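You operate a simulated robot arm through the tools that you are given. There is no shell and no other tool. Be economical: measure what you need, move in short steps, check, and stop when the job is done.

You run a simulated two-armed robot. Do the job below in one go: nothing can be reset, and whatever is moved stays where it is left.

TASK
Set the vat's milk with about 20 ml of rennet, stirred in slowly.
Fine: speed dial at slow while the stirrer runs; stop it, then open the lid and watch the milk set.

Only the result counts: the job must be done as asked and must still hold three seconds after the hand-in. Knocking over, shifting, dropping, spilling or breaking anything else fails it. Lids that push on must go on centred and level and be pressed home; caps that screw on are set level and turned clockwise until they are tight.

THE ROBOT
Two 7-joint arms with fingered hands on one trunk, on a base that drives. Base frame: it is fixed to the floor where the robot stands at the start and does not move with it; the origin is under the middle of the robot, x ahead of it, y to its left, z up; the surface under the hand at the start is at about z = 0.912. Readings come in m, degrees, newtons and seconds.
The left shoulder is at the start at [0.06, 0.177, 1], the right one opposite. Places, roughly: outlet valve [0.5, -0.1, 0.7]; steam lever [0.6, -0.2, 0.9]; vat [0.9, -0.1, 0.6]; vat lid [0.7, -0.1, 0.9]; vat switch [0.6, 0.1, 0.9]; yellow button [0.9, 0.1, 1]. Payload 4 kg a hand.
Tool frame (each hand has its own): the origin (TCP) lies between the finger pads and is the grasp point; the fingertips stand 0.037 m ahead of it; z points along the fingers, y is the line along which they close. The gripper opens to 0.124 m. The gripper's body begins 0.043 m behind the TCP. The gripper is a hand of 3 fingers: y runs from the thumb to the fingers, the wrist lies at [-0.015, -0.108, -0.202] in the tool frame.
Orientation is that of the tool frame in the base frame, as a unit quaternion [x, y, z, w]. With the fingers straight down and the wrist toward the robot, the tool's x, y and z point along [0, 1, 0], [1, 0, 0] and [0, 0, -1] of the base frame.

THE INTERFACE
- The arms move only by the tool step_arm. It takes "left_increments", "right_increments" or both (then of equal length, played together; a hand with none holds still); each is a list of rows, each a list of 6 numbers: the shift along the tool's x, y, z in m, then the turn, a rotation vector about the tool's x, y, z in degrees. In form: [[x, y, z, wx, wy, wz], ...]. A call has 1 to 8 rows; each row shifts and turns the commanded pose from where the row before left it, along the tool's axes as they then stand. A row lasts 0.2 s, in which the tool goes at most 0.05 m and 8.6 degrees; a call with a longer step from one row to the next is refused whole. Where a pose cannot be reached the arm comes as near as it can. A force on the tool above 90 N (or 10 N above the force at the start of the call, whichever is more), or a blocked arm, ends the call early, and 0.2 s more pass. In this call time passes only in rows, and 0.2 s behind the last. The reply holds the time, the measured pose of the TCP, the force on the tool along the base axes, the opening and the grip force, in the units named above and with some noise, with the torque about the TCP (base axes, N m) and any sound that the robot's microphone picked up.
- Cameras (640 x 400 px; columns grow to the right, rows downward): "scene" is now at [0.0545, -0.0104, 1.6571]; the picture's right is [-0.09, -1.00, 0.00], its down [-0.62, 0.06, -0.78] and it looks along [0.78, -0.07, -0.62] (base axes); focal length 252 px, centre (320, 200). "left" rides on the left gripper at [-0.064, -0.076, -0.137] in its tool frame; the picture's right is [-0.84, -0.26, 0.48], its down [0.48, -0.76, 0.43] and it looks along [0.26, 0.60, 0.76] (tool axes); focal length 256 px, centre (320, 200). "right" rides on the right gripper at [0.064, -0.076, -0.136] in its tool frame; the picture's right is [-0.84, 0.26, -0.48], its down [-0.48, -0.76, 0.43] and it looks along [-0.26, 0.60, 0.76] (tool axes); focal length 256 px, centre (320, 200).
- snapshot(camera): a new picture of that camera. The clock stands still meanwhile.
- raise_lower(by): slides the trunk up (or, below 0, down) by that many m; the arms and the scene camera ride with it, the base frame stays. It gives what a move gives, with no picture.
- base_move(legs): drives the robot by 1 to 6 legs, each [ahead, left, turn to the left] in m, m and degrees, along the robot's own axes; the way and the turn of a leg run together, so that a leg with both is an arc; at most 1.5 m and 180 degrees a leg. The arms and the cameras ride along, it lands a little off, and it stops where it bumps. It gives what a move gives.
- set_fingers(index, middle, thumb_bend, thumb_turn, hand): sets how far each is bent, from 0 (flat) to 1 (curled in); at 0.3 the hand is open as for a grip, at 0.7 the pads meet at the TCP. One left out holds its place. A second passes; each finger stops where it meets its share of the squeeze, and holds until it gets a number again. It is the only way to open and close the hand. It gives what a move gives, with no picture; readings hold the bend of each and the force on the fingers (four entries, about 0 where the hand has none), thumb and palm. thumb_turn goes from beside the hand (0) to across from the fingers (1), as for a grip.
- head_to(pan, tilt): turns the head with the scene camera to pan (to the left, within 86 degrees either way) and tilt (down, from -29 to 69), counted from straight ahead of the robot. It gives what a move gives.
- pixel_to_xyz(camera, pixels): there is no depth. For up to 12 entries [column, row, z] of the newest picture of that camera ("zoom" is the newest enlarged one), the place [x, y] in the base frame at which the ray of that pixel passes the height z, good to about 0.002 m. The clock stands still meanwhile.
- inspect(camera, box): a new picture of the part [left, top, right, bottom] of that camera's present view, enlarged. The clock stands still meanwhile.
- hand_in(): hands the job in; it is judged then, once.

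Go step by step. Measure first, check grasps and placings, and put right what went wrong. The budget is 80 turns and 58 pictures, counting those below and the enlarged ones. Unless the task says otherwise, let go and move clear before handing in, and close with one line.

The tools are called after "Call:" by a JSON object that holds its "name" and its "arguments". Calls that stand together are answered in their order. step_arm: Moves the arms, as the interface text tells. Its arguments: {"type":"object","properties":{"left_increments":{"type":"array","items":{"type":"array","items":{"type":"number"}}},"right_increments":{"type":"array","items":{"type":"array","items":{"type":"number"}}}},"required":[]} The other tools are called the same way: raise_lower (by) slides the trunk up or down; set_fingers (index, middle, thumb_bend, thumb_turn, hand) moves the fingers one by one; base_move (legs) drives the base; head_to (pan, tilt) turns the head that bears the scene camera; snapshot (camera) takes a picture; pixel_to_xyz (camera, pixels) gives the place at which the rays of pixels pass given heights; inspect (camera, box) takes an enlarged picture of a part of a camera's view; hand_in () hands the job in.

At the start:

```text
time_s: 0.0
left_tool_pos: [0.4674, 0.2277, 1.4101]
left_ee_rot: [0.708, 0.707, 0.0, 0.001]
left_contact_force: [-0.5, -0.2, 0.8]
left_moment: [-0.03, 0.0, 0.0]
left_gripper_width: 0.1238
left_grip_force: 0.0
left_shape: jaw
left_bend: [0.3, 0.3, 0.3, 0.98]
left_finger forces: [0.0, 0.0, 0.0, 0.0, 0.1, 0.0]
right_tool_pos: [0.6522, -0.2195, 1.3402]
right_ee_rot: [0.707, 0.707, 0.0, 0.0]
right_contact_force: [0.3, 0.7, 0.4]
right_moment: [0.01, -0.02, 0.0]
right_gripper_width: 0.1235
right_grip_force: 0.1
right_shape: jaw
right_bend: [0.3, 0.3, 0.3, 0.98]
right_finger forces: [0.1, 0.0, 0.1, 0.0, 0.0, 0.1]
trunk travel left (down, up): [-0.525, 0.065]
robot x, y, heading: [-0.0008, 0.0014, 0.0]
head pan, tilt: [-5.3, 38.5]
```

scene: 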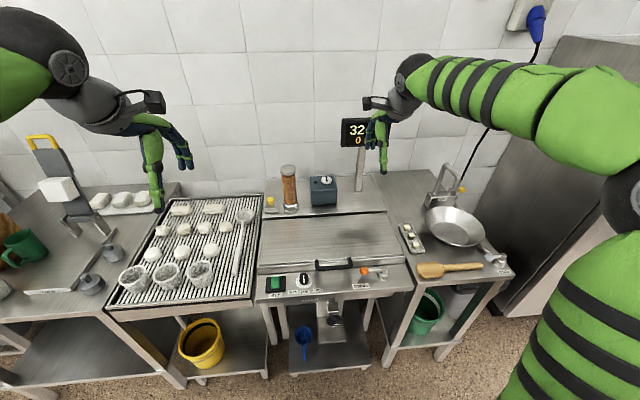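
right: 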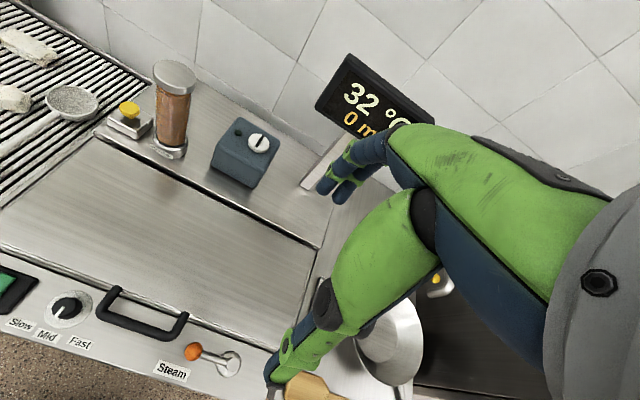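
left: 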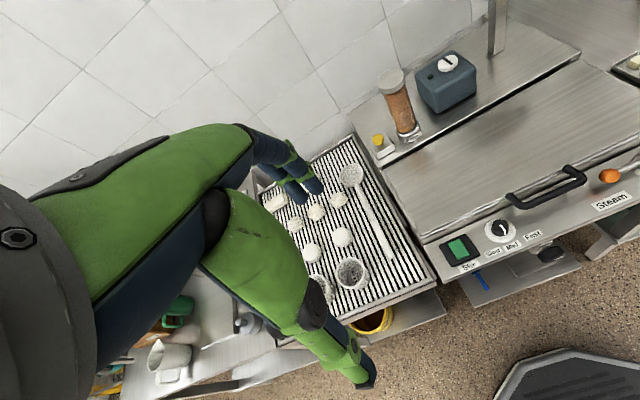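

The display (355,133) reads 32 and 0. The green switch (275,284), the dial (303,281) and the yellow button (270,201) are all in view, so I'll enlarge the controls first.

Call:
{"name": "inspect", "arguments": {"camera": "scene", "box": [240, 110, 420, 222]}}

Call:
{"name": "inspect", "arguments": {"camera": "scene", "box": [250, 240, 410, 340]}}

```text
3.56 times, centred on (330, 166) of scene
```

zoom: 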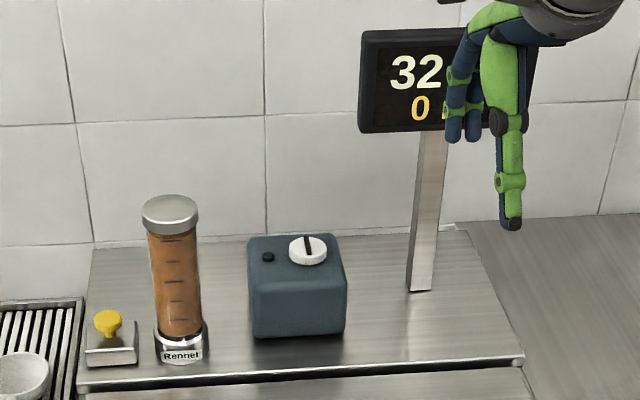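

```text
4.00 times, centred on (330, 290) of scene
```

zoom: 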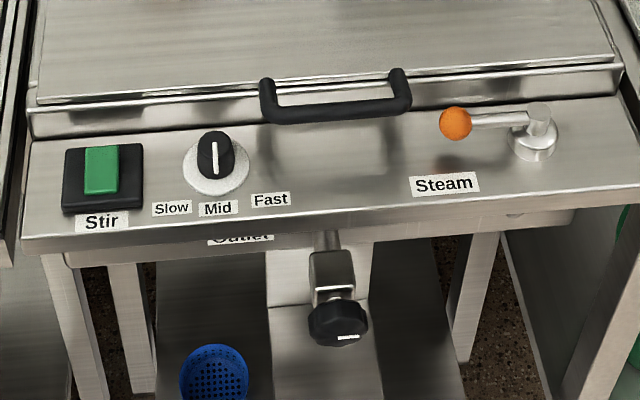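

The dial mark seems to point at Mid. I'll triangulate the controls using the scene and left/right views.

Call:
{"name": "pixel_to_xyz", "arguments": {"camera": "scene", "pixels": [[275.3, 282.5, 0.88], [275.3, 282.5, 0.96], [303.8, 278.5, 0.88], [303.8, 278.5, 0.98], [270.3, 200.8, 0.9], [270.3, 200.8, 1.05], [318, 265, 0.9], [318, 265, 1.0], [340, 265, 0.9], [340, 265, 1.0]]}}

Call:
{"name": "pixel_to_xyz", "arguments": {"camera": "left", "pixels": [[458, 247, 0.88], [458, 247, 0.96], [501, 230, 0.88], [501, 230, 0.98], [378, 140, 0.9], [378, 140, 1.05]]}}

Call:
{"name": "pixel_to_xyz", "arguments": {"camera": "right", "pixels": [[66, 305, 0.88], [66, 305, 0.98], [128, 107, 0.9], [128, 107, 1.05], [112, 292, 0.9], [112, 292, 1.0]]}}

Call:
{"name": "inspect", "arguments": {"camera": "left", "box": [430, 150, 640, 281]}}

Call:
{"name": "inspect", "arguments": {"camera": "right", "box": [0, 250, 240, 400]}}

```text
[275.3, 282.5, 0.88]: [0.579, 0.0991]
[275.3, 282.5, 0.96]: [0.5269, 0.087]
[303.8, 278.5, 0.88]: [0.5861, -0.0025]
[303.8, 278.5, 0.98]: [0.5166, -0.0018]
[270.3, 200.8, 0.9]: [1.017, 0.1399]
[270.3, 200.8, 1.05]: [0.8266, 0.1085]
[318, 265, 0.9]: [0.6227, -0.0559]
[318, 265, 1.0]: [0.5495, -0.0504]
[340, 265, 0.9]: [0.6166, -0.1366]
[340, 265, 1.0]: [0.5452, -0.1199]
```

```text
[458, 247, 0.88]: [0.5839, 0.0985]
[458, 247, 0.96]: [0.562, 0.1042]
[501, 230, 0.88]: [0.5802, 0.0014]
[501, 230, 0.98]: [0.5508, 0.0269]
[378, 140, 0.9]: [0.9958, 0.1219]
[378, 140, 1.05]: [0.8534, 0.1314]
```

```text
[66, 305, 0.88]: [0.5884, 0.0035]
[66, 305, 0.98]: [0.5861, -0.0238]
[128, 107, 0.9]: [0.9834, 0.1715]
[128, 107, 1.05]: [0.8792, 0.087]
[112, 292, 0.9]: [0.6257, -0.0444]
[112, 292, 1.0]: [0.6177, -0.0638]
```

```text
3.05 times, centred on (535, 216) of left
```

zoom: 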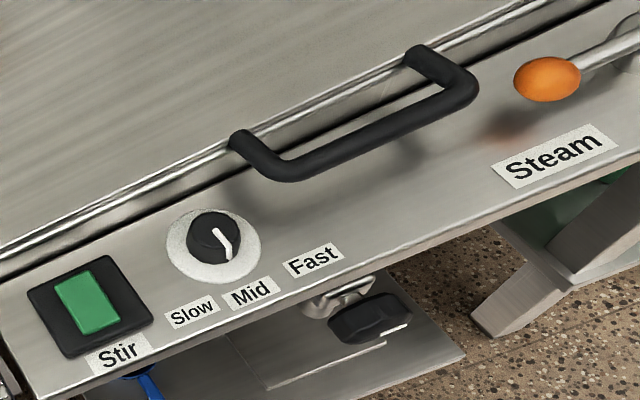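

```text
2.67 times, centred on (120, 325) of right
```

zoom: 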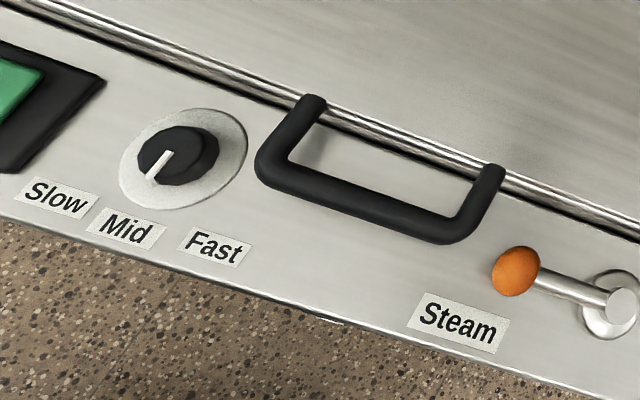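

I have rough positions: switch about (0.58,0.10,0.88), dial about (0.585,0,0.88), button about (0.935,0.127,0.966). Next I'll triangulate the panel height (Slow label), the handle corners and the lid edge.

Call:
{"name": "pixel_to_xyz", "arguments": {"camera": "scene", "pixels": [[293, 292, 0.84], [293, 292, 0.9], [318, 268.7, 0.86], [318, 268.7, 0.96], [351.2, 266.2, 0.86], [351.2, 266.2, 0.96], [300, 272, 0.87], [300, 265, 0.912], [304, 283, 0.86], [318, 318, 0.7]]}}

Call:
{"name": "pixel_to_xyz", "arguments": {"camera": "left", "pixels": [[492.3, 253, 0.84], [492.3, 253, 0.9]]}}

Call:
{"name": "pixel_to_xyz", "arguments": {"camera": "right", "pixels": [[100.5, 315.6, 0.86], [100.5, 315.6, 0.96], [173.2, 337, 0.86], [173.2, 337, 0.96], [20, 322, 0.84], [20, 322, 0.9], [66, 309, 0.86]]}}

```text
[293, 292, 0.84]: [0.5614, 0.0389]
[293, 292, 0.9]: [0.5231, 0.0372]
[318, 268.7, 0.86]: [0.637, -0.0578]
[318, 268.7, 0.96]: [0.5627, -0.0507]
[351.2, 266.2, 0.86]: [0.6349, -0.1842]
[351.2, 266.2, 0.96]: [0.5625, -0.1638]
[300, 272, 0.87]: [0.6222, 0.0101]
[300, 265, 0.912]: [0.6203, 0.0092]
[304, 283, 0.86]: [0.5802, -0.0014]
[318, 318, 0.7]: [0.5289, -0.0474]
```

```text
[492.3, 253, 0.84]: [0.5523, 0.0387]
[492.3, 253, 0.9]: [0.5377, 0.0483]
```

```text
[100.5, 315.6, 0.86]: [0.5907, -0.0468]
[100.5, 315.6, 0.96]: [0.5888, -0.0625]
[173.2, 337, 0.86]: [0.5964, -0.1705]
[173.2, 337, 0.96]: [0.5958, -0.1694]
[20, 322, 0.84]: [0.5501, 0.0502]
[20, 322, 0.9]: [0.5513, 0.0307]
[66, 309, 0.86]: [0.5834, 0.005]
```

The panel is at z≈0.862, the handle bar at about (0.592, -0.054..-0.172, 0.92), and the dial at (0.583,0) with its top near 0.885. I'll turn the left hand so its wrist is to the left before it grips the dial, and tuck the fingers partly.

Call:
{"name": "step_arm", "arguments": {"left_increments": [[0, 0, 0, 0, 0, 8.5], [0, 0, 0, 0, 0, 8.5], [0, 0, 0, 0, 0, 8.5], [0, 0, 0, 0, 0, 8.5], [0, 0, 0, 0, 0, 8.5], [0, 0, 0, 0, 0, 8.5], [0, 0, 0, 0, 0, 8.5], [0, 0, 0, 0, 0, 8.5]]}}

Call:
{"name": "set_fingers", "arguments": {"hand": "left", "index": 0.45, "middle": 0.45, "thumb_bend": 0.45, "thumb_turn": 1.0}}

```text
time_s: 1.8
left_tool_pos: [0.4676, 0.227, 1.4096]
left_ee_rot: [0.982, 0.19, 0.0, 0.0]
left_contact_force: [-0.2, -0.4, 0.5]
left_moment: [-0.01, 0.06, -0.01]
left_gripper_width: 0.1238
left_grip_force: 0.1
left_shape: jaw
left_bend: [0.3, 0.3, 0.3, 0.98]
left_finger forces: [0.1, 0.0, 0.1, 0.0, 0.1, 0.0]
right_tool_pos: [0.6534, -0.2197, 1.3403]
right_ee_rot: [0.708, 0.707, 0.0, 0.0]
right_contact_force: [0.0, 0.3, 0.3]
right_moment: [-0.03, 0.05, 0.01]
right_gripper_width: 0.1236
right_grip_force: 0.0
right_shape: jaw
right_bend: [0.3, 0.3, 0.3, 0.98]
right_finger forces: [0.0, 0.0, 0.0, 0.0, 0.0, 0.0]
trunk travel left (down, up): [-0.525, 0.065]
robot x, y, heading: [0.0004, -0.0003, 0.1]
head pan, tilt: [-5.3, 38.5]
```

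```text
time_s: 2.8
left_tool_pos: [0.4677, 0.2275, 1.4088]
left_ee_rot: [0.982, 0.191, 0.0, 0.0]
left_contact_force: [0.5, -0.7, -0.3]
left_moment: [0.0, -0.01, -0.01]
left_gripper_width: 0.0782
left_grip_force: 0.0
left_shape: fingers
left_bend: [0.45, 0.45, 0.45, 0.99]
left_finger forces: [0.0, 0.0, 0.0, 0.1, 0.0, 0.0]
right_tool_pos: [0.6526, -0.2193, 1.3399]
right_ee_rot: [0.707, 0.707, 0.0, 0.0]
right_contact_force: [-0.7, -0.6, -0.1]
right_moment: [0.02, 0.0, 0.02]
right_gripper_width: 0.1236
right_grip_force: 0.1
right_shape: jaw
right_bend: [0.3, 0.3, 0.3, 0.98]
right_finger forces: [0.1, 0.1, 0.0, 0.0, 0.0, 0.1]
trunk travel left (down, up): [-0.525, 0.065]
robot x, y, heading: [0.0029, -0.0018, 0.3]
head pan, tilt: [-5.3, 38.5]
```

The left hand is turned, with the opening at 78 mm. I'll move it over the dial.

Call:
{"name": "step_arm", "arguments": {"left_increments": [[0.0028, 0.0317, 0.037, 0, 0, 0], [0.0028, 0.0317, 0.037, 0, 0, 0], [0.0028, 0.0317, 0.037, 0, 0, 0], [0.0028, 0.0317, 0.037, 0, 0, 0], [0.0028, 0.0317, 0.037, 0, 0, 0], [0.0028, 0.0317, 0.037, 0, 0, 0], [0.0028, 0.0317, 0.037, 0, 0, 0], [0.0028, 0.0317, 0.037, 0, 0, 0]]}}

Call:
{"name": "step_arm", "arguments": {"left_increments": [[0, 0, 0.04, 0, 0, 0], [0, 0, 0.04, 0, 0, 0], [0, 0, 0.04, 0, 0, 0], [0, 0, 0.03, 0, 0, 0]]}}

Call:
{"name": "snapshot", "arguments": {"camera": "scene"}}

Call:
{"name": "snapshot", "arguments": {"camera": "left"}}

```text
time_s: 4.6
left_tool_pos: [0.5837, -0.0013, 1.1122]
left_ee_rot: [0.982, 0.191, 0.0, 0.0]
left_contact_force: [0.9, 0.4, -0.2]
left_moment: [-0.01, -0.01, -0.01]
left_gripper_width: 0.0778
left_grip_force: 0.0
left_shape: fingers
left_bend: [0.45, 0.45, 0.45, 0.99]
left_finger forces: [0.0, 0.1, 0.0, 0.1, 0.0, 0.0]
right_tool_pos: [0.6536, -0.2205, 1.3399]
right_ee_rot: [0.707, 0.707, -0.001, 0.0]
right_contact_force: [-0.2, -0.9, -0.4]
right_moment: [0.03, 0.01, -0.01]
right_gripper_width: 0.1234
right_grip_force: 0.1
right_shape: jaw
right_bend: [0.3, 0.3, 0.3, 0.98]
right_finger forces: [0.0, 0.1, 0.1, 0.0, 0.1, 0.0]
trunk travel left (down, up): [-0.525, 0.065]
robot x, y, heading: [-0.0021, 0.0017, -0.1]
head pan, tilt: [-5.3, 38.5]
```

```text
time_s: 5.6
left_tool_pos: [0.5823, 0.0015, 0.9629]
left_ee_rot: [0.982, 0.19, 0.0, 0.001]
left_contact_force: [-0.3, 0.3, -0.6]
left_moment: [0.02, -0.02, -0.01]
left_gripper_width: 0.0774
left_grip_force: 0.1
left_shape: fingers
left_bend: [0.45, 0.45, 0.45, 0.99]
left_finger forces: [0.0, 0.0, 0.0, 0.0, 0.0, 0.0]
right_tool_pos: [0.6525, -0.2195, 1.3408]
right_ee_rot: [0.707, 0.707, 0.0, 0.0]
right_contact_force: [0.3, 0.2, 0.4]
right_moment: [0.05, 0.0, 0.0]
right_gripper_width: 0.1238
right_grip_force: 0.1
right_shape: jaw
right_bend: [0.3, 0.3, 0.3, 0.98]
right_finger forces: [0.0, 0.0, 0.0, 0.0, 0.0, 0.0]
trunk travel left (down, up): [-0.525, 0.065]
robot x, y, heading: [0.0012, -0.0025, 0.3]
head pan, tilt: [-5.3, 38.5]
```

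```text
50 pictures are left
```

scene: 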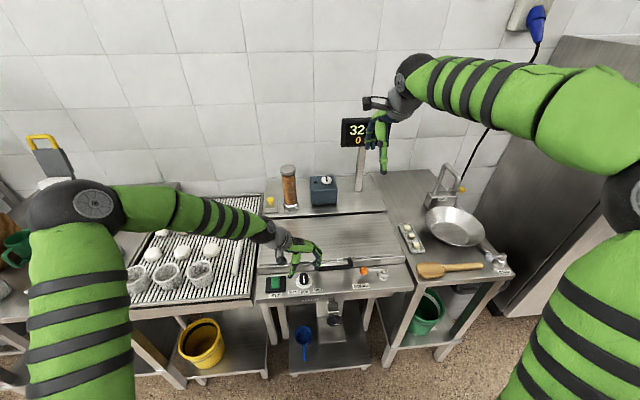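

```text
49 pictures are left
```

left: 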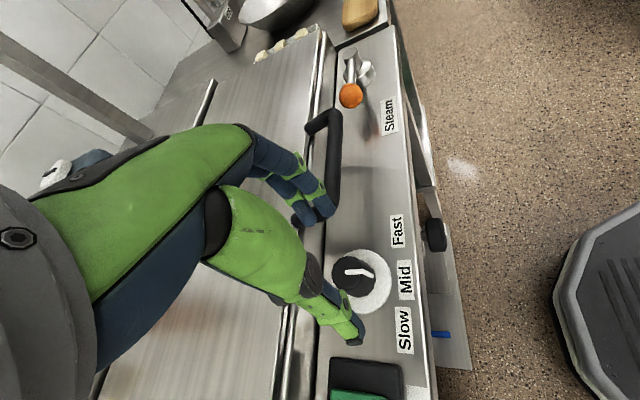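

The dial mark (357,272) in the left view points at Mid. The fingers would come close to the handle, so I'll narrow the opening and check the knob's centre.

Call:
{"name": "pixel_to_xyz", "arguments": {"camera": "left", "pixels": [[355, 271, 0.887], [364, 280, 0.863], [347, 273, 0.887], [371, 274, 0.887], [335, 120, 0.92]]}}

Call:
{"name": "set_fingers", "arguments": {"hand": "left", "index": 0.53, "middle": 0.53, "thumb_bend": 0.53}}

Call:
{"name": "inspect", "arguments": {"camera": "left", "box": [240, 160, 440, 285]}}

```text
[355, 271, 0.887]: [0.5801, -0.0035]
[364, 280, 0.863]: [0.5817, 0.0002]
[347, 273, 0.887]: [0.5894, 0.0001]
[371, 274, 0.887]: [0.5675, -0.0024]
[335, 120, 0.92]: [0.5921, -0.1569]
```

```text
time_s: 6.6
left_tool_pos: [0.5819, 0.0014, 0.9643]
left_ee_rot: [0.982, 0.191, 0.0, 0.0]
left_contact_force: [-0.5, -0.1, -0.3]
left_moment: [-0.02, -0.03, 0.02]
left_gripper_width: 0.0531
left_grip_force: 0.1
left_shape: fingers
left_bend: [0.53, 0.53, 0.53, 1.0]
left_finger forces: [0.1, 0.0, 0.0, 0.1, 0.0, 0.0]
right_tool_pos: [0.653, -0.2197, 1.3406]
right_ee_rot: [0.707, 0.708, 0.0, -0.001]
right_contact_force: [-0.5, 0.8, -0.4]
right_moment: [-0.04, 0.0, -0.02]
right_gripper_width: 0.1235
right_grip_force: 0.0
right_shape: jaw
right_bend: [0.3, 0.3, 0.3, 0.98]
right_finger forces: [0.0, 0.0, 0.0, 0.0, 0.1, 0.0]
trunk travel left (down, up): [-0.525, 0.065]
robot x, y, heading: [0.0011, -0.0015, 0.3]
head pan, tilt: [-5.3, 38.5]
```

```text
3.20 times, centred on (340, 222) of left
```

zoom: 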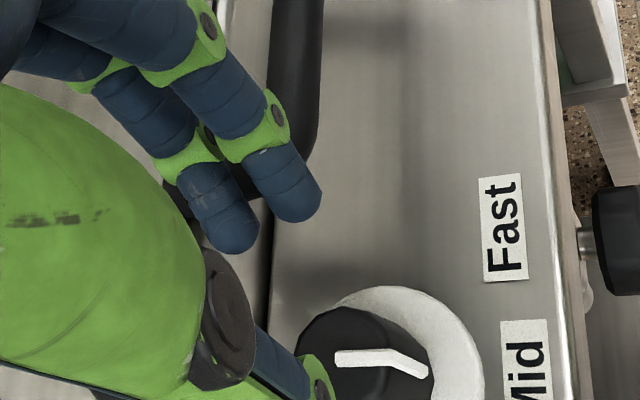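

The knob is centred at about (0.581,-0.001). I'll lower the hand around it and close gently.

Call:
{"name": "step_arm", "arguments": {"left_increments": [[0, 0.002, 0.02, 0, 0, 0], [0, 0, 0.02, 0, 0, 0], [0, 0, 0.015, 0, 0, 0]]}}

Call:
{"name": "snapshot", "arguments": {"camera": "left"}}

Call:
{"name": "inspect", "arguments": {"camera": "scene", "box": [250, 220, 410, 320]}}

```text
time_s: 7.4
left_tool_pos: [0.5876, 0.0072, 0.914]
left_ee_rot: [0.981, 0.196, 0.006, 0.003]
left_contact_force: [1.1, 50.4, 57.2]
left_moment: [-3.04, -1.66, 1.07]
left_gripper_width: 0.0469
left_grip_force: 42.6
left_shape: fingers
left_bend: [0.57, 0.6, 0.53, 1.0]
left_finger forces: [21.8, 63.4, 0.1, 0.0, 0.0, 0.0]
right_tool_pos: [0.6505, -0.2122, 1.3437]
right_ee_rot: [0.706, 0.708, 0.0, 0.003]
right_contact_force: [-0.7, 0.2, -0.4]
right_moment: [-0.01, -0.02, 0.01]
right_gripper_width: 0.1235
right_grip_force: 0.1
right_shape: jaw
right_bend: [0.3, 0.3, 0.3, 0.98]
right_finger forces: [0.0, 0.0, 0.0, 0.0, 0.1, 0.0]
trunk travel left (down, up): [-0.525, 0.065]
robot x, y, heading: [-0.0004, 0.0018, 0.0]
head pan, tilt: [-5.3, 38.5]
```

```text
47 pictures are left
```

left: 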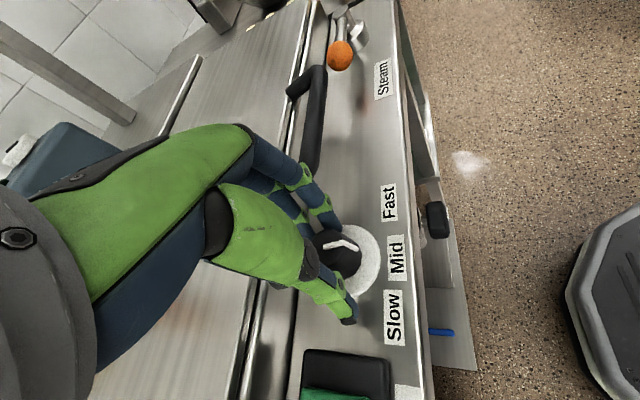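

```text
4.00 times, centred on (330, 270) of scene
```

zoom: 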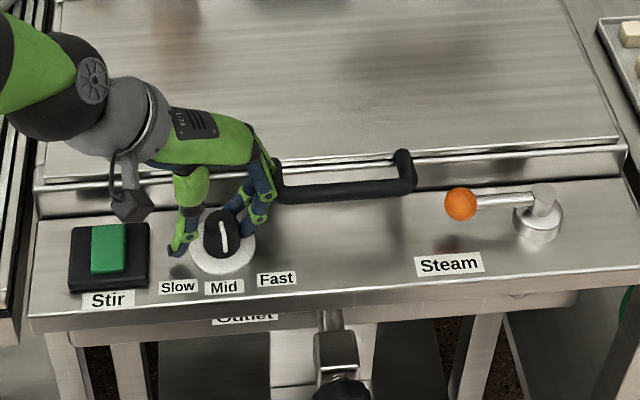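

The fingers met the handle end: 50 N sideways, and the fingers were pushed in. The dial still points at Mid. I'll lift, turn the hand further so the fingers come from the robot's side of the handle, and try again.

Call:
{"name": "step_arm", "arguments": {"left_increments": [[0, 0, -0.03, 0, 0, 0], [0, 0, -0.04, 0, 0, 0], [0, 0, 0, 0, 0, 8.5], [0, 0, 0, 0, 0, 8.5], [0, 0, 0, 0, 0, 8.5], [0, 0, 0, 0, 0, 8.5], [0, 0, 0, 0, 0, 8.5], [0, 0, 0, 0, 0, 8.5]]}}

Call:
{"name": "snapshot", "arguments": {"camera": "left"}}

Call:
{"name": "inspect", "arguments": {"camera": "scene", "box": [250, 220, 410, 320]}}

```text
time_s: 9.2
left_tool_pos: [0.5843, -0.001, 0.979]
left_ee_rot: [0.968, -0.252, 0.0, 0.0]
left_contact_force: [0.0, 0.6, -0.1]
left_moment: [-0.01, 0.0, -0.02]
left_gripper_width: 0.0526
left_grip_force: 0.1
left_shape: fingers
left_bend: [0.53, 0.53, 0.53, 1.0]
left_finger forces: [0.0, 0.1, 0.1, 0.1, 0.0, 0.0]
right_tool_pos: [0.6535, -0.2187, 1.3412]
right_ee_rot: [0.707, 0.707, 0.0, 0.0]
right_contact_force: [-0.3, 0.1, -0.1]
right_moment: [0.01, -0.02, 0.04]
right_gripper_width: 0.1235
right_grip_force: 0.0
right_shape: jaw
right_bend: [0.3, 0.3, 0.3, 0.98]
right_finger forces: [0.0, 0.0, 0.0, 0.0, 0.0, 0.0]
trunk travel left (down, up): [-0.525, 0.065]
robot x, y, heading: [-0.0022, -0.0007, -0.3]
head pan, tilt: [-5.3, 38.5]
```

```text
45 pictures are left
```

left: 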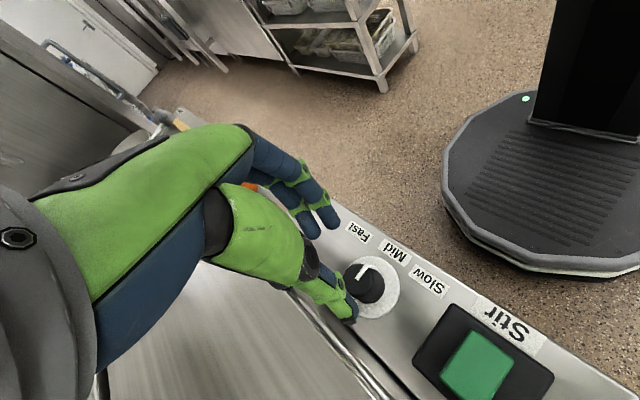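

```text
4.00 times, centred on (330, 270) of scene
```

zoom: 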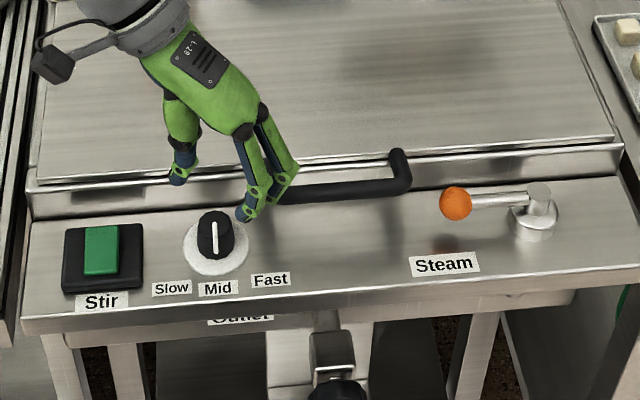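

It is reachable with the wrist at 119°. I'll turn 17° more so the fingers clear the handle, then lower slowly.

Call:
{"name": "step_arm", "arguments": {"left_increments": [[0, 0, 0, 0, 0, 8.5], [0, 0, 0, 0, 0, 8.5], [-0.0028, 0.0029, 0, 0, 0, 0], [0, 0, 0.02, 0, 0, 0], [0, 0, 0.02, 0, 0, 0], [0, 0, 0.012, 0, 0, 0], [0, 0, 0.012, 0, 0, 0]]}}

Call:
{"name": "snapshot", "arguments": {"camera": "left"}}

Call:
{"name": "inspect", "arguments": {"camera": "scene", "box": [250, 220, 410, 320]}}

```text
time_s: 10.8
left_tool_pos: [0.5798, -0.0, 0.9153]
left_ee_rot: [0.92, -0.391, 0.0, 0.0]
left_contact_force: [-0.1, 0.2, 0.3]
left_moment: [-0.04, -0.01, 0.03]
left_gripper_width: 0.053
left_grip_force: 0.0
left_shape: fingers
left_bend: [0.53, 0.53, 0.53, 1.0]
left_finger forces: [0.0, 0.0, 0.1, 0.1, 0.0, 0.1]
right_tool_pos: [0.6524, -0.2197, 1.3404]
right_ee_rot: [0.707, 0.707, 0.0, 0.0]
right_contact_force: [0.7, 0.5, 0.2]
right_moment: [0.02, 0.04, 0.0]
right_gripper_width: 0.1237
right_grip_force: 0.0
right_shape: jaw
right_bend: [0.3, 0.3, 0.3, 0.98]
right_finger forces: [0.0, 0.1, 0.0, 0.1, 0.0, 0.0]
trunk travel left (down, up): [-0.525, 0.065]
robot x, y, heading: [-0.0022, -0.0021, 0.1]
head pan, tilt: [-5.3, 38.5]
```

```text
43 pictures are left
```

left: 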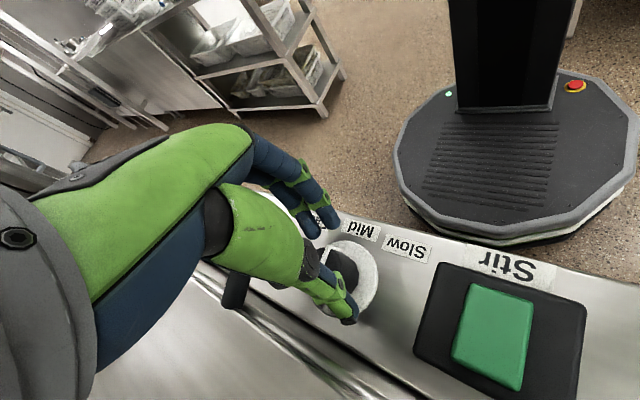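

```text
4.00 times, centred on (330, 270) of scene
```

zoom: 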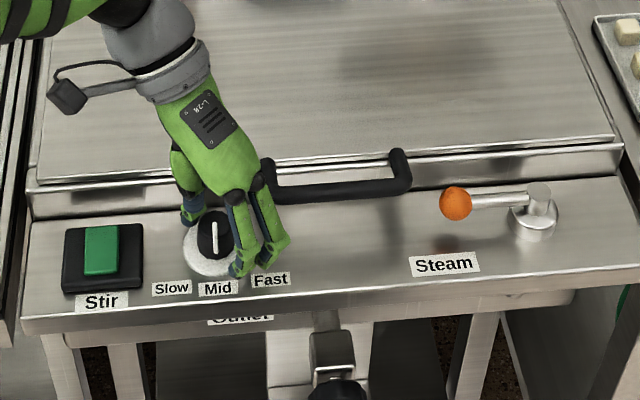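

No contact, and the fingers straddle the knob. I'll lower another 9 mm and close gently.

Call:
{"name": "step_arm", "arguments": {"left_increments": [[0, 0, 0.009, 0, 0, 0]]}}

Call:
{"name": "set_fingers", "arguments": {"hand": "left", "index": 0.64, "middle": 0.64, "thumb_bend": 0.64}}

Call:
{"name": "inspect", "arguments": {"camera": "left", "box": [240, 160, 440, 285]}}

```text
time_s: 11.2
left_tool_pos: [0.5799, -0.0005, 0.9057]
left_ee_rot: [0.921, -0.391, 0.001, 0.0]
left_contact_force: [0.7, 1.2, 4.6]
left_moment: [0.09, -0.04, 0.0]
left_gripper_width: 0.0529
left_grip_force: 2.0
left_shape: fingers
left_bend: [0.53, 0.53, 0.53, 1.0]
left_finger forces: [0.0, 0.0, 0.0, 0.0, 3.6, 0.0]
right_tool_pos: [0.6526, -0.2181, 1.3409]
right_ee_rot: [0.707, 0.707, 0.0, 0.0]
right_contact_force: [0.7, 0.9, 0.3]
right_moment: [0.01, 0.01, 0.01]
right_gripper_width: 0.1238
right_grip_force: 0.1
right_shape: jaw
right_bend: [0.3, 0.3, 0.3, 0.98]
right_finger forces: [0.1, 0.0, 0.0, 0.0, 0.0, 0.0]
trunk travel left (down, up): [-0.525, 0.065]
robot x, y, heading: [-0.0021, 0.0032, -0.1]
head pan, tilt: [-5.3, 38.5]
```

```text
time_s: 12.2
left_tool_pos: [0.5814, 0.0008, 0.9067]
left_ee_rot: [0.921, -0.39, 0.001, 0.0]
left_contact_force: [13.9, 17.7, 17.4]
left_moment: [0.44, -0.37, 0.06]
left_gripper_width: 0.0346
left_grip_force: 14.4
left_shape: fingers
left_bend: [0.64, 0.63, 0.58, 1.0]
left_finger forces: [0.0, 1.7, 0.0, 0.0, 27.8, 0.1]
right_tool_pos: [0.653, -0.2178, 1.3407]
right_ee_rot: [0.707, 0.707, -0.001, 0.001]
right_contact_force: [-0.1, -0.3, -0.2]
right_moment: [-0.02, -0.03, 0.02]
right_gripper_width: 0.1238
right_grip_force: 0.1
right_shape: jaw
right_bend: [0.3, 0.3, 0.3, 0.98]
right_finger forces: [0.1, 0.0, 0.0, 0.0, 0.0, 0.0]
trunk travel left (down, up): [-0.525, 0.065]
robot x, y, heading: [-0.0003, -0.0024, -0.1]
head pan, tilt: [-5.3, 38.5]
```

```text
3.20 times, centred on (340, 222) of left
```

zoom: 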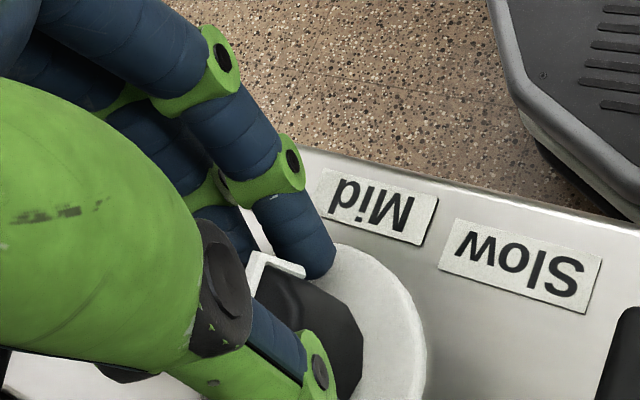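

The thumb presses and slightly touches the plate, while the fingers barely touch. I'll raise 3 mm and tighten the fingers.

Call:
{"name": "step_arm", "arguments": {"left_increments": [[0, 0, -0.003, 0, 0, 0]]}}

Call:
{"name": "set_fingers", "arguments": {"hand": "left", "index": 0.74, "middle": 0.74, "thumb_bend": 0.66}}

Call:
{"name": "step_arm", "arguments": {"left_increments": [[0, 0, 0, 0, 0, 5], [0, 0, 0, 0, 0, 5], [0, 0, 0, 0, 0, 5]]}}

Call:
{"name": "inspect", "arguments": {"camera": "scene", "box": [250, 220, 410, 320]}}

```text
time_s: 12.6
left_tool_pos: [0.5792, 0.0004, 0.9068]
left_ee_rot: [0.92, -0.391, -0.001, 0.0]
left_contact_force: [9.6, 16.0, 4.7]
left_moment: [0.29, -0.14, 0.09]
left_gripper_width: 0.0348
left_grip_force: 9.8
left_shape: fingers
left_bend: [0.64, 0.63, 0.58, 0.99]
left_finger forces: [0.1, 0.8, 0.0, 0.0, 18.7, 0.0]
right_tool_pos: [0.6534, -0.2176, 1.3396]
right_ee_rot: [0.707, 0.707, 0.0, 0.0]
right_contact_force: [0.3, -0.7, 0.2]
right_moment: [0.02, 0.03, 0.0]
right_gripper_width: 0.1236
right_grip_force: 0.0
right_shape: jaw
right_bend: [0.3, 0.3, 0.3, 0.98]
right_finger forces: [0.0, 0.1, 0.1, 0.0, 0.1, 0.0]
trunk travel left (down, up): [-0.525, 0.065]
robot x, y, heading: [0.0017, -0.0011, -0.0]
head pan, tilt: [-5.3, 38.5]
```

```text
time_s: 13.6
left_tool_pos: [0.5797, -0.0008, 0.9077]
left_ee_rot: [0.92, -0.392, -0.002, 0.0]
left_contact_force: [-7.3, 9.6, -9.2]
left_moment: [0.03, 0.35, 0.09]
left_gripper_width: 0.029
left_grip_force: 20.8
left_shape: fingers
left_bend: [0.72, 0.66, 0.59, 0.98]
left_finger forces: [9.7, 11.7, 0.0, 0.0, 21.2, 0.0]
right_tool_pos: [0.6532, -0.2195, 1.3407]
right_ee_rot: [0.707, 0.707, 0.0, 0.0]
right_contact_force: [0.1, -0.8, -0.5]
right_moment: [-0.05, 0.02, 0.01]
right_gripper_width: 0.1235
right_grip_force: 0.1
right_shape: jaw
right_bend: [0.3, 0.3, 0.3, 0.98]
right_finger forces: [0.0, 0.0, 0.0, 0.0, 0.1, 0.1]
trunk travel left (down, up): [-0.525, 0.065]
robot x, y, heading: [0.0031, -0.0049, 0.1]
head pan, tilt: [-5.3, 38.5]
```

```text
time_s: 14.4
left_tool_pos: [0.58, 0.0012, 0.9079]
left_ee_rot: [0.862, -0.508, 0.0, 0.0]
left_contact_force: [-8.2, 12.2, -11.6]
left_moment: [0.12, 0.43, 0.06]
left_gripper_width: 0.0291
left_grip_force: 21.5
left_shape: fingers
left_bend: [0.72, 0.65, 0.59, 0.98]
left_finger forces: [11.1, 11.7, 0.0, 0.1, 19.8, 0.0]
right_tool_pos: [0.6537, -0.2183, 1.341]
right_ee_rot: [0.707, 0.707, 0.0, 0.001]
right_contact_force: [0.2, 0.7, -0.4]
right_moment: [0.0, -0.01, -0.01]
right_gripper_width: 0.1235
right_grip_force: 0.0
right_shape: jaw
right_bend: [0.3, 0.3, 0.3, 0.98]
right_finger forces: [0.0, 0.0, 0.0, 0.0, 0.1, 0.0]
trunk travel left (down, up): [-0.525, 0.065]
robot x, y, heading: [0.002, 0.0028, 0.1]
head pan, tilt: [-5.3, 38.5]
```

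```text
4.00 times, centred on (330, 270) of scene
```

zoom: 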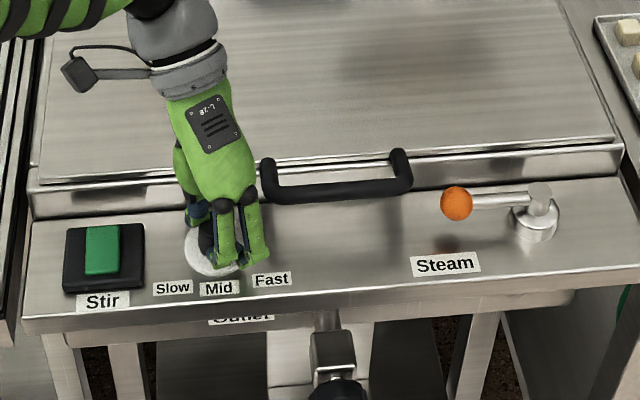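

The grip holds at about 20 N. I'll check the mark in the left view.

Call:
{"name": "inspect", "arguments": {"camera": "left", "box": [240, 160, 440, 285]}}

```text
3.20 times, centred on (340, 222) of left
```

zoom: 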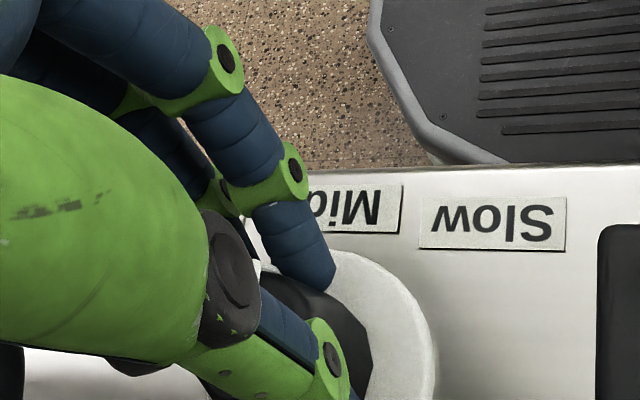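

The mark (258,268) moved relative to the fingers, so they slipped. I'll squeeze harder and turn more.

Call:
{"name": "set_fingers", "arguments": {"hand": "left", "index": 0.95, "middle": 0.95, "thumb_bend": 0.85}}

Call:
{"name": "step_arm", "arguments": {"left_increments": [[0, 0, 0, 0, 0, 5], [0, 0, 0, 0, 0, 5], [0, 0, 0, 0, 0, 5], [0, 0, 0, 0, 0, 5]]}}

Call:
{"name": "inspect", "arguments": {"camera": "left", "box": [240, 160, 440, 285]}}

```text
time_s: 15.4
left_tool_pos: [0.5804, 0.0014, 0.9079]
left_ee_rot: [0.862, -0.508, 0.0, 0.0]
left_contact_force: [-0.2, 20.1, -4.4]
left_moment: [0.23, 0.16, 0.09]
left_gripper_width: 0.0242
left_grip_force: 25.8
left_shape: fingers
left_bend: [0.63, 0.65, 0.57, 0.97]
left_finger forces: [10.5, 10.1, 0.1, 0.0, 32.0, 0.1]
right_tool_pos: [0.6526, -0.2177, 1.3401]
right_ee_rot: [0.707, 0.707, -0.001, 0.001]
right_contact_force: [-0.6, 0.5, 0.0]
right_moment: [-0.01, 0.02, -0.02]
right_gripper_width: 0.1237
right_grip_force: 0.0
right_shape: jaw
right_bend: [0.3, 0.3, 0.3, 0.98]
right_finger forces: [0.0, 0.0, 0.1, 0.1, 0.0, 0.0]
trunk travel left (down, up): [-0.525, 0.065]
robot x, y, heading: [-0.0003, -0.0034, 0.1]
head pan, tilt: [-5.3, 38.5]
```

```text
time_s: 16.4
left_tool_pos: [0.5809, 0.0006, 0.9085]
left_ee_rot: [0.76, -0.65, 0.0, 0.0]
left_contact_force: [5.2, 24.5, -2.8]
left_moment: [0.4, 0.11, 0.18]
left_gripper_width: 0.0242
left_grip_force: 27.6
left_shape: fingers
left_bend: [0.63, 0.66, 0.57, 0.95]
left_finger forces: [11.8, 9.2, 0.1, 0.1, 34.7, 0.1]
right_tool_pos: [0.6533, -0.2163, 1.3397]
right_ee_rot: [0.708, 0.707, 0.0, 0.001]
right_contact_force: [0.6, -0.6, 0.4]
right_moment: [-0.01, 0.05, 0.04]
right_gripper_width: 0.1237
right_grip_force: 0.2
right_shape: jaw
right_bend: [0.3, 0.3, 0.3, 0.98]
right_finger forces: [0.1, 0.0, 0.0, 0.0, 0.0, 0.0]
trunk travel left (down, up): [-0.525, 0.065]
robot x, y, heading: [-0.0016, -0.0016, 0.2]
head pan, tilt: [-5.3, 38.5]
```

```text
3.20 times, centred on (340, 222) of left
```

zoom: 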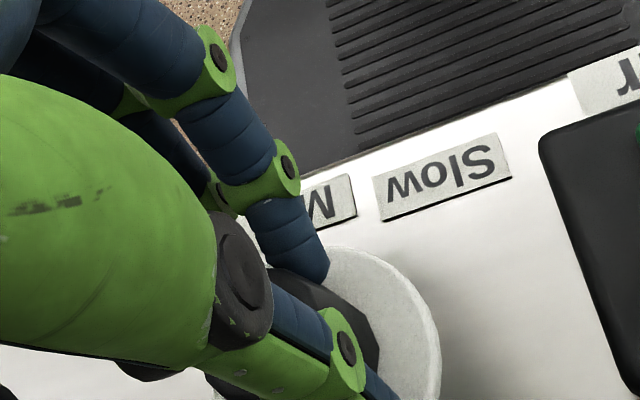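

The mark is hidden, so I'll release, lift, and look.

Call:
{"name": "set_fingers", "arguments": {"hand": "left", "index": 0.5, "middle": 0.5, "thumb_bend": 0.5}}

Call:
{"name": "step_arm", "arguments": {"left_increments": [[0, 0, -0.03, 0, 0, 0], [0, 0, -0.04, 0, 0, 0]]}}

Call:
{"name": "inspect", "arguments": {"camera": "left", "box": [240, 160, 560, 360]}}

Call:
{"name": "inspect", "arguments": {"camera": "scene", "box": [250, 220, 410, 320]}}

```text
time_s: 17.4
left_tool_pos: [0.5804, -0.0011, 0.9098]
left_ee_rot: [0.76, -0.649, -0.001, -0.001]
left_contact_force: [0.3, 0.5, -0.2]
left_moment: [-0.01, 0.0, 0.01]
left_gripper_width: 0.0619
left_grip_force: 0.1
left_shape: fingers
left_bend: [0.5, 0.5, 0.5, 1.0]
left_finger forces: [0.0, 0.0, 0.1, 0.0, 0.1, 0.1]
right_tool_pos: [0.6526, -0.2193, 1.3393]
right_ee_rot: [0.707, 0.707, 0.001, 0.0]
right_contact_force: [0.3, 0.3, -1.4]
right_moment: [0.03, 0.0, -0.01]
right_gripper_width: 0.1237
right_grip_force: 0.0
right_shape: jaw
right_bend: [0.3, 0.3, 0.3, 0.98]
right_finger forces: [0.1, 0.0, 0.0, 0.0, 0.0, 0.1]
trunk travel left (down, up): [-0.525, 0.065]
robot x, y, heading: [-0.0007, -0.0015, -0.1]
head pan, tilt: [-5.3, 38.5]
```

```text
time_s: 18.0
left_tool_pos: [0.5774, -0.0002, 0.9796]
left_ee_rot: [0.761, -0.649, 0.0, 0.001]
left_contact_force: [0.2, -0.6, -0.5]
left_moment: [0.0, -0.01, 0.02]
left_gripper_width: 0.0623
left_grip_force: 0.0
left_shape: fingers
left_bend: [0.5, 0.5, 0.5, 1.0]
left_finger forces: [0.0, 0.1, 0.0, 0.1, 0.1, 0.0]
right_tool_pos: [0.6521, -0.2196, 1.3417]
right_ee_rot: [0.707, 0.708, 0.0, 0.0]
right_contact_force: [-1.4, -0.4, -0.2]
right_moment: [-0.01, -0.04, 0.01]
right_gripper_width: 0.1237
right_grip_force: 0.0
right_shape: jaw
right_bend: [0.3, 0.3, 0.3, 0.98]
right_finger forces: [0.0, 0.1, 0.0, 0.0, 0.0, 0.0]
trunk travel left (down, up): [-0.525, 0.065]
robot x, y, heading: [0.0018, 0.0036, 0.2]
head pan, tilt: [-5.3, 38.5]
```

```text
2.00 times, centred on (400, 260) of left
```

zoom: 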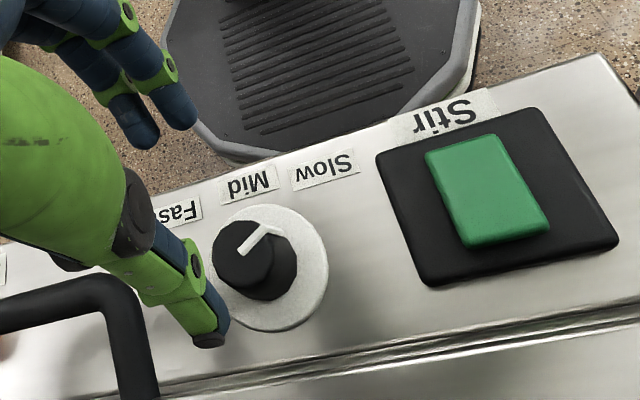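

```text
4.00 times, centred on (330, 270) of scene
```

zoom: 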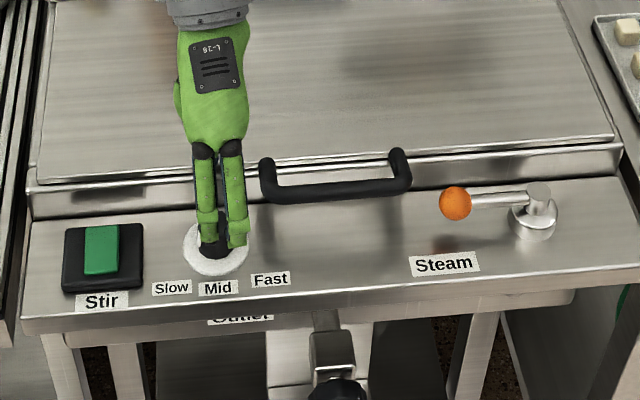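

The mark has moved part-way toward Slow. I'll measure its bearing.

Call:
{"name": "inspect", "arguments": {"camera": "left", "box": [320, 240, 440, 315]}}

Call:
{"name": "pixel_to_xyz", "arguments": {"camera": "zoom", "pixels": [[215, 245, 0.887], [270, 190, 0.887], [220, 235, 0.887], [230, 245, 0.887]]}}

```text
5.33 times, centred on (380, 278) of left
```

zoom: 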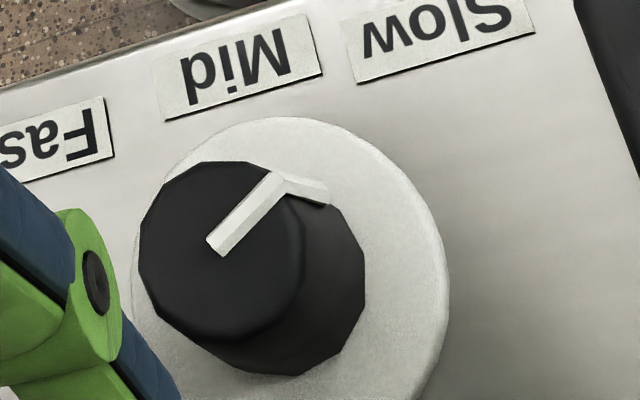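

```text
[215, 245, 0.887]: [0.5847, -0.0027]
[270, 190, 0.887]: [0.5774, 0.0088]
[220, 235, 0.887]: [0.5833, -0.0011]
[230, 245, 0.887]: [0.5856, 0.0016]
```

I'll get a more accurate bearing with longer baselines.

Call:
{"name": "pixel_to_xyz", "arguments": {"camera": "zoom", "pixels": [[0, 400, 0.887], [0, 0, 0.887], [640, 0, 0.887], [640, 400, 0.887], [215, 245, 0.887], [280, 176, 0.887], [435, 40, 0.863], [240, 75, 0.863], [290, 262, 0.863], [60, 145, 0.863]]}}

```text
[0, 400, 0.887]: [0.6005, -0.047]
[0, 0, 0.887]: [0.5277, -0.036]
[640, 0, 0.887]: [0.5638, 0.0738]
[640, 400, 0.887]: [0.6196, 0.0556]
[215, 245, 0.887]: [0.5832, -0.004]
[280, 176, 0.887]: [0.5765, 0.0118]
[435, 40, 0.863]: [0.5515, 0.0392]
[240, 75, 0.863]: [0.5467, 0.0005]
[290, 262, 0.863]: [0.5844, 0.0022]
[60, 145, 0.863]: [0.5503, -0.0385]
```

The mark's bearing is about 58° from Mid toward Slow, and the Slow label is at about 50°, so the dial is at Slow. Now I'll look closely at the Stir switch.

Call:
{"name": "inspect", "arguments": {"camera": "scene", "box": [258, 265, 298, 290]}}

Call:
{"name": "inspect", "arguments": {"camera": "left", "box": [400, 190, 560, 310]}}

```text
16.00 times, centred on (278, 278) of scene
```

zoom: 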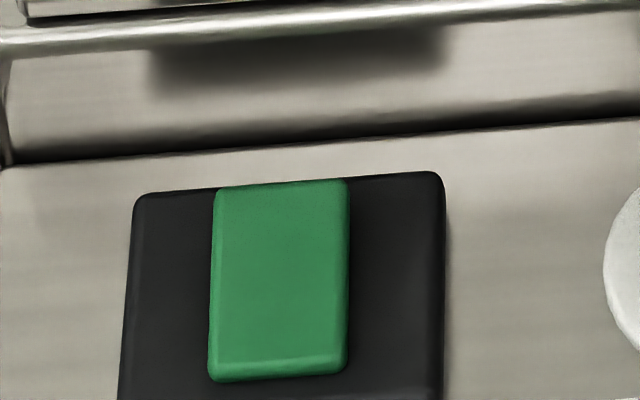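

```text
3.33 times, centred on (480, 250) of left
```

zoom: 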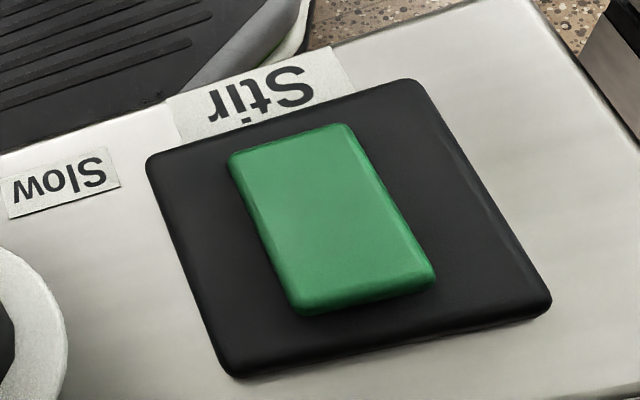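

It's a rocker with its lid-side end raised, so pressing that end should switch it on. I'll measure both ends and pinch the fingers to make a poker.

Call:
{"name": "pixel_to_xyz", "arguments": {"camera": "zoom", "pixels": [[295, 305, 0.882], [432, 275, 0.882], [232, 158, 0.875], [348, 128, 0.875]]}}

Call:
{"name": "set_fingers", "arguments": {"hand": "left", "index": 0.7, "middle": 0.7, "thumb_bend": 0.7}}

Call:
{"name": "snapshot", "arguments": {"camera": "left"}}

```text
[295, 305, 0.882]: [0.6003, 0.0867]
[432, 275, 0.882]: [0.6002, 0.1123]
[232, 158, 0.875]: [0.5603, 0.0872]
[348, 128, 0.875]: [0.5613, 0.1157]
```

```text
time_s: 19.0
left_tool_pos: [0.5789, 0.0002, 0.9797]
left_ee_rot: [0.761, -0.648, 0.0, 0.0]
left_contact_force: [0.9, 0.2, 0.2]
left_moment: [0.01, 0.01, -0.03]
left_gripper_width: 0.0022
left_grip_force: 0.1
left_shape: fingers
left_bend: [0.7, 0.7, 0.7, 1.0]
left_finger forces: [0.1, 0.0, 0.0, 0.0, 0.0, 0.0]
right_tool_pos: [0.6529, -0.2182, 1.3402]
right_ee_rot: [0.708, 0.707, 0.0, 0.001]
right_contact_force: [-0.2, 0.3, 0.0]
right_moment: [0.0, -0.01, 0.01]
right_gripper_width: 0.1234
right_grip_force: 0.0
right_shape: jaw
right_bend: [0.3, 0.3, 0.3, 0.98]
right_finger forces: [0.0, 0.0, 0.0, 0.1, 0.0, 0.0]
trunk travel left (down, up): [-0.525, 0.065]
robot x, y, heading: [-0.0029, -0.0003, 0.1]
head pan, tilt: [-5.3, 38.5]
```

```text
32 pictures are left
```

left: 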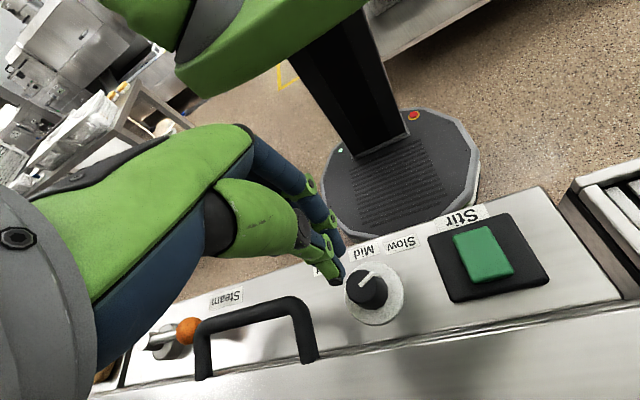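

The pinch is closed. I'll move over the rocker's lid-side end (0.596,0.099) and press down in small steps.

Call:
{"name": "step_arm", "arguments": {"left_increments": [[-0.0317, -0.0106, 0, 0, 0, 0], [-0.0317, -0.0106, 0, 0, 0, 0], [-0.0317, -0.0106, 0, 0, 0, 0], [0, 0, 0.03, 0, 0, 0], [0, 0, 0.02, 0, 0, 0], [0, 0, 0.008, 0, 0, 0], [0, 0, 0.004, 0, 0, 0]]}}

```text
time_s: 20.6
left_tool_pos: [0.5964, 0.0977, 0.916]
left_ee_rot: [0.76, -0.65, 0.0, 0.0]
left_contact_force: [0.2, -0.4, 1.8]
left_moment: [0.01, 0.06, -0.01]
left_gripper_width: 0.0019
left_grip_force: 0.7
left_shape: fingers
left_bend: [0.7, 0.7, 0.7, 1.0]
left_finger forces: [1.8, 0.1, 0.0, 0.1, 0.0, 0.1]
right_tool_pos: [0.6535, -0.22, 1.3403]
right_ee_rot: [0.707, 0.708, 0.0, 0.0]
right_contact_force: [-0.2, -0.4, -0.8]
right_moment: [0.0, -0.04, -0.04]
right_gripper_width: 0.1235
right_grip_force: 0.0
right_shape: jaw
right_bend: [0.3, 0.3, 0.3, 0.98]
right_finger forces: [0.0, 0.0, 0.0, 0.0, 0.1, 0.0]
trunk travel left (down, up): [-0.525, 0.065]
robot x, y, heading: [-0.001, 0.0002, -0.1]
head pan, tilt: [-5.3, 38.5]
```

Light contact now at 1.8 N. I'll press a few millimetres more.

Call:
{"name": "step_arm", "arguments": {"left_increments": [[0, 0, 0.004, 0, 0, 0], [0, 0, 0.004, 0, 0, 0]]}}

Call:
{"name": "inspect", "arguments": {"camera": "left", "box": [240, 200, 400, 300]}}

```text
time_s: 21.2
left_tool_pos: [0.5956, 0.0975, 0.9127]
left_ee_rot: [0.76, -0.649, 0.002, 0.0]
left_contact_force: [-2.7, 3.7, 41.9]
left_moment: [0.14, 0.08, -0.02]
left_gripper_width: 0.0
left_grip_force: 23.2
left_shape: fingers
left_bend: [0.71, 0.71, 0.7, 1.0]
left_finger forces: [23.5, 6.5, 0.0, 0.0, 16.4, 0.0]
right_tool_pos: [0.6506, -0.2196, 1.3435]
right_ee_rot: [0.707, 0.707, 0.0, 0.001]
right_contact_force: [-0.1, 0.2, -0.8]
right_moment: [0.03, 0.01, 0.0]
right_gripper_width: 0.1236
right_grip_force: 0.1
right_shape: jaw
right_bend: [0.3, 0.3, 0.3, 0.98]
right_finger forces: [0.1, 0.0, 0.0, 0.0, 0.0, 0.0]
trunk travel left (down, up): [-0.525, 0.065]
robot x, y, heading: [0.002, 0.0028, 0.3]
head pan, tilt: [-5.3, 38.5]
```

```text
4.00 times, centred on (320, 250) of left
```

zoom: 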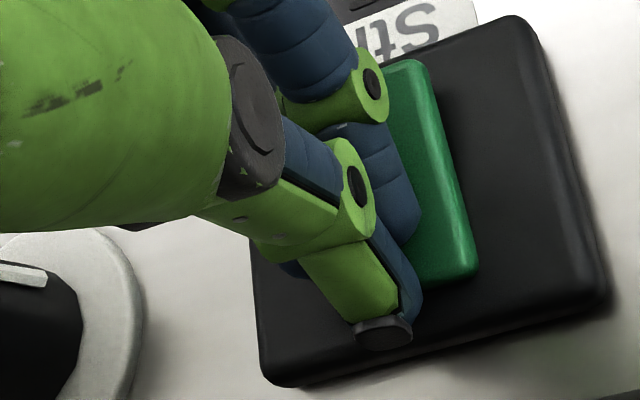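

42 N was reached with no sound reported. I'll lift and look at the rocker.

Call:
{"name": "step_arm", "arguments": {"left_increments": [[0, 0, -0.03, 0, 0, 0], [0, 0, -0.03, 0, 0, 0], [0, 0, -0.03, 0, 0, 0]]}}

Call:
{"name": "inspect", "arguments": {"camera": "left", "box": [240, 180, 440, 305]}}

```text
time_s: 22.0
left_tool_pos: [0.5956, 0.0975, 0.9975]
left_ee_rot: [0.76, -0.65, 0.0, 0.0]
left_contact_force: [0.8, -0.5, -0.2]
left_moment: [0.0, 0.03, -0.01]
left_gripper_width: 0.0019
left_grip_force: 0.1
left_shape: fingers
left_bend: [0.7, 0.7, 0.7, 1.0]
left_finger forces: [0.0, 0.0, 0.0, 0.0, 0.1, 0.1]
right_tool_pos: [0.6523, -0.22, 1.341]
right_ee_rot: [0.707, 0.707, 0.0, 0.001]
right_contact_force: [-0.1, -0.2, -0.1]
right_moment: [-0.01, 0.0, -0.04]
right_gripper_width: 0.1235
right_grip_force: 0.0
right_shape: jaw
right_bend: [0.3, 0.3, 0.3, 0.98]
right_finger forces: [0.0, 0.0, 0.0, 0.0, 0.0, 0.1]
trunk travel left (down, up): [-0.525, 0.065]
robot x, y, heading: [0.0021, -0.0007, -0.2]
head pan, tilt: [-5.3, 38.5]
```

```text
3.20 times, centred on (340, 242) of left
```

zoom: 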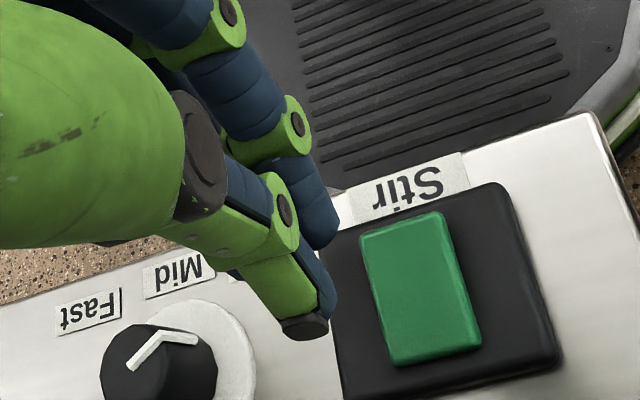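

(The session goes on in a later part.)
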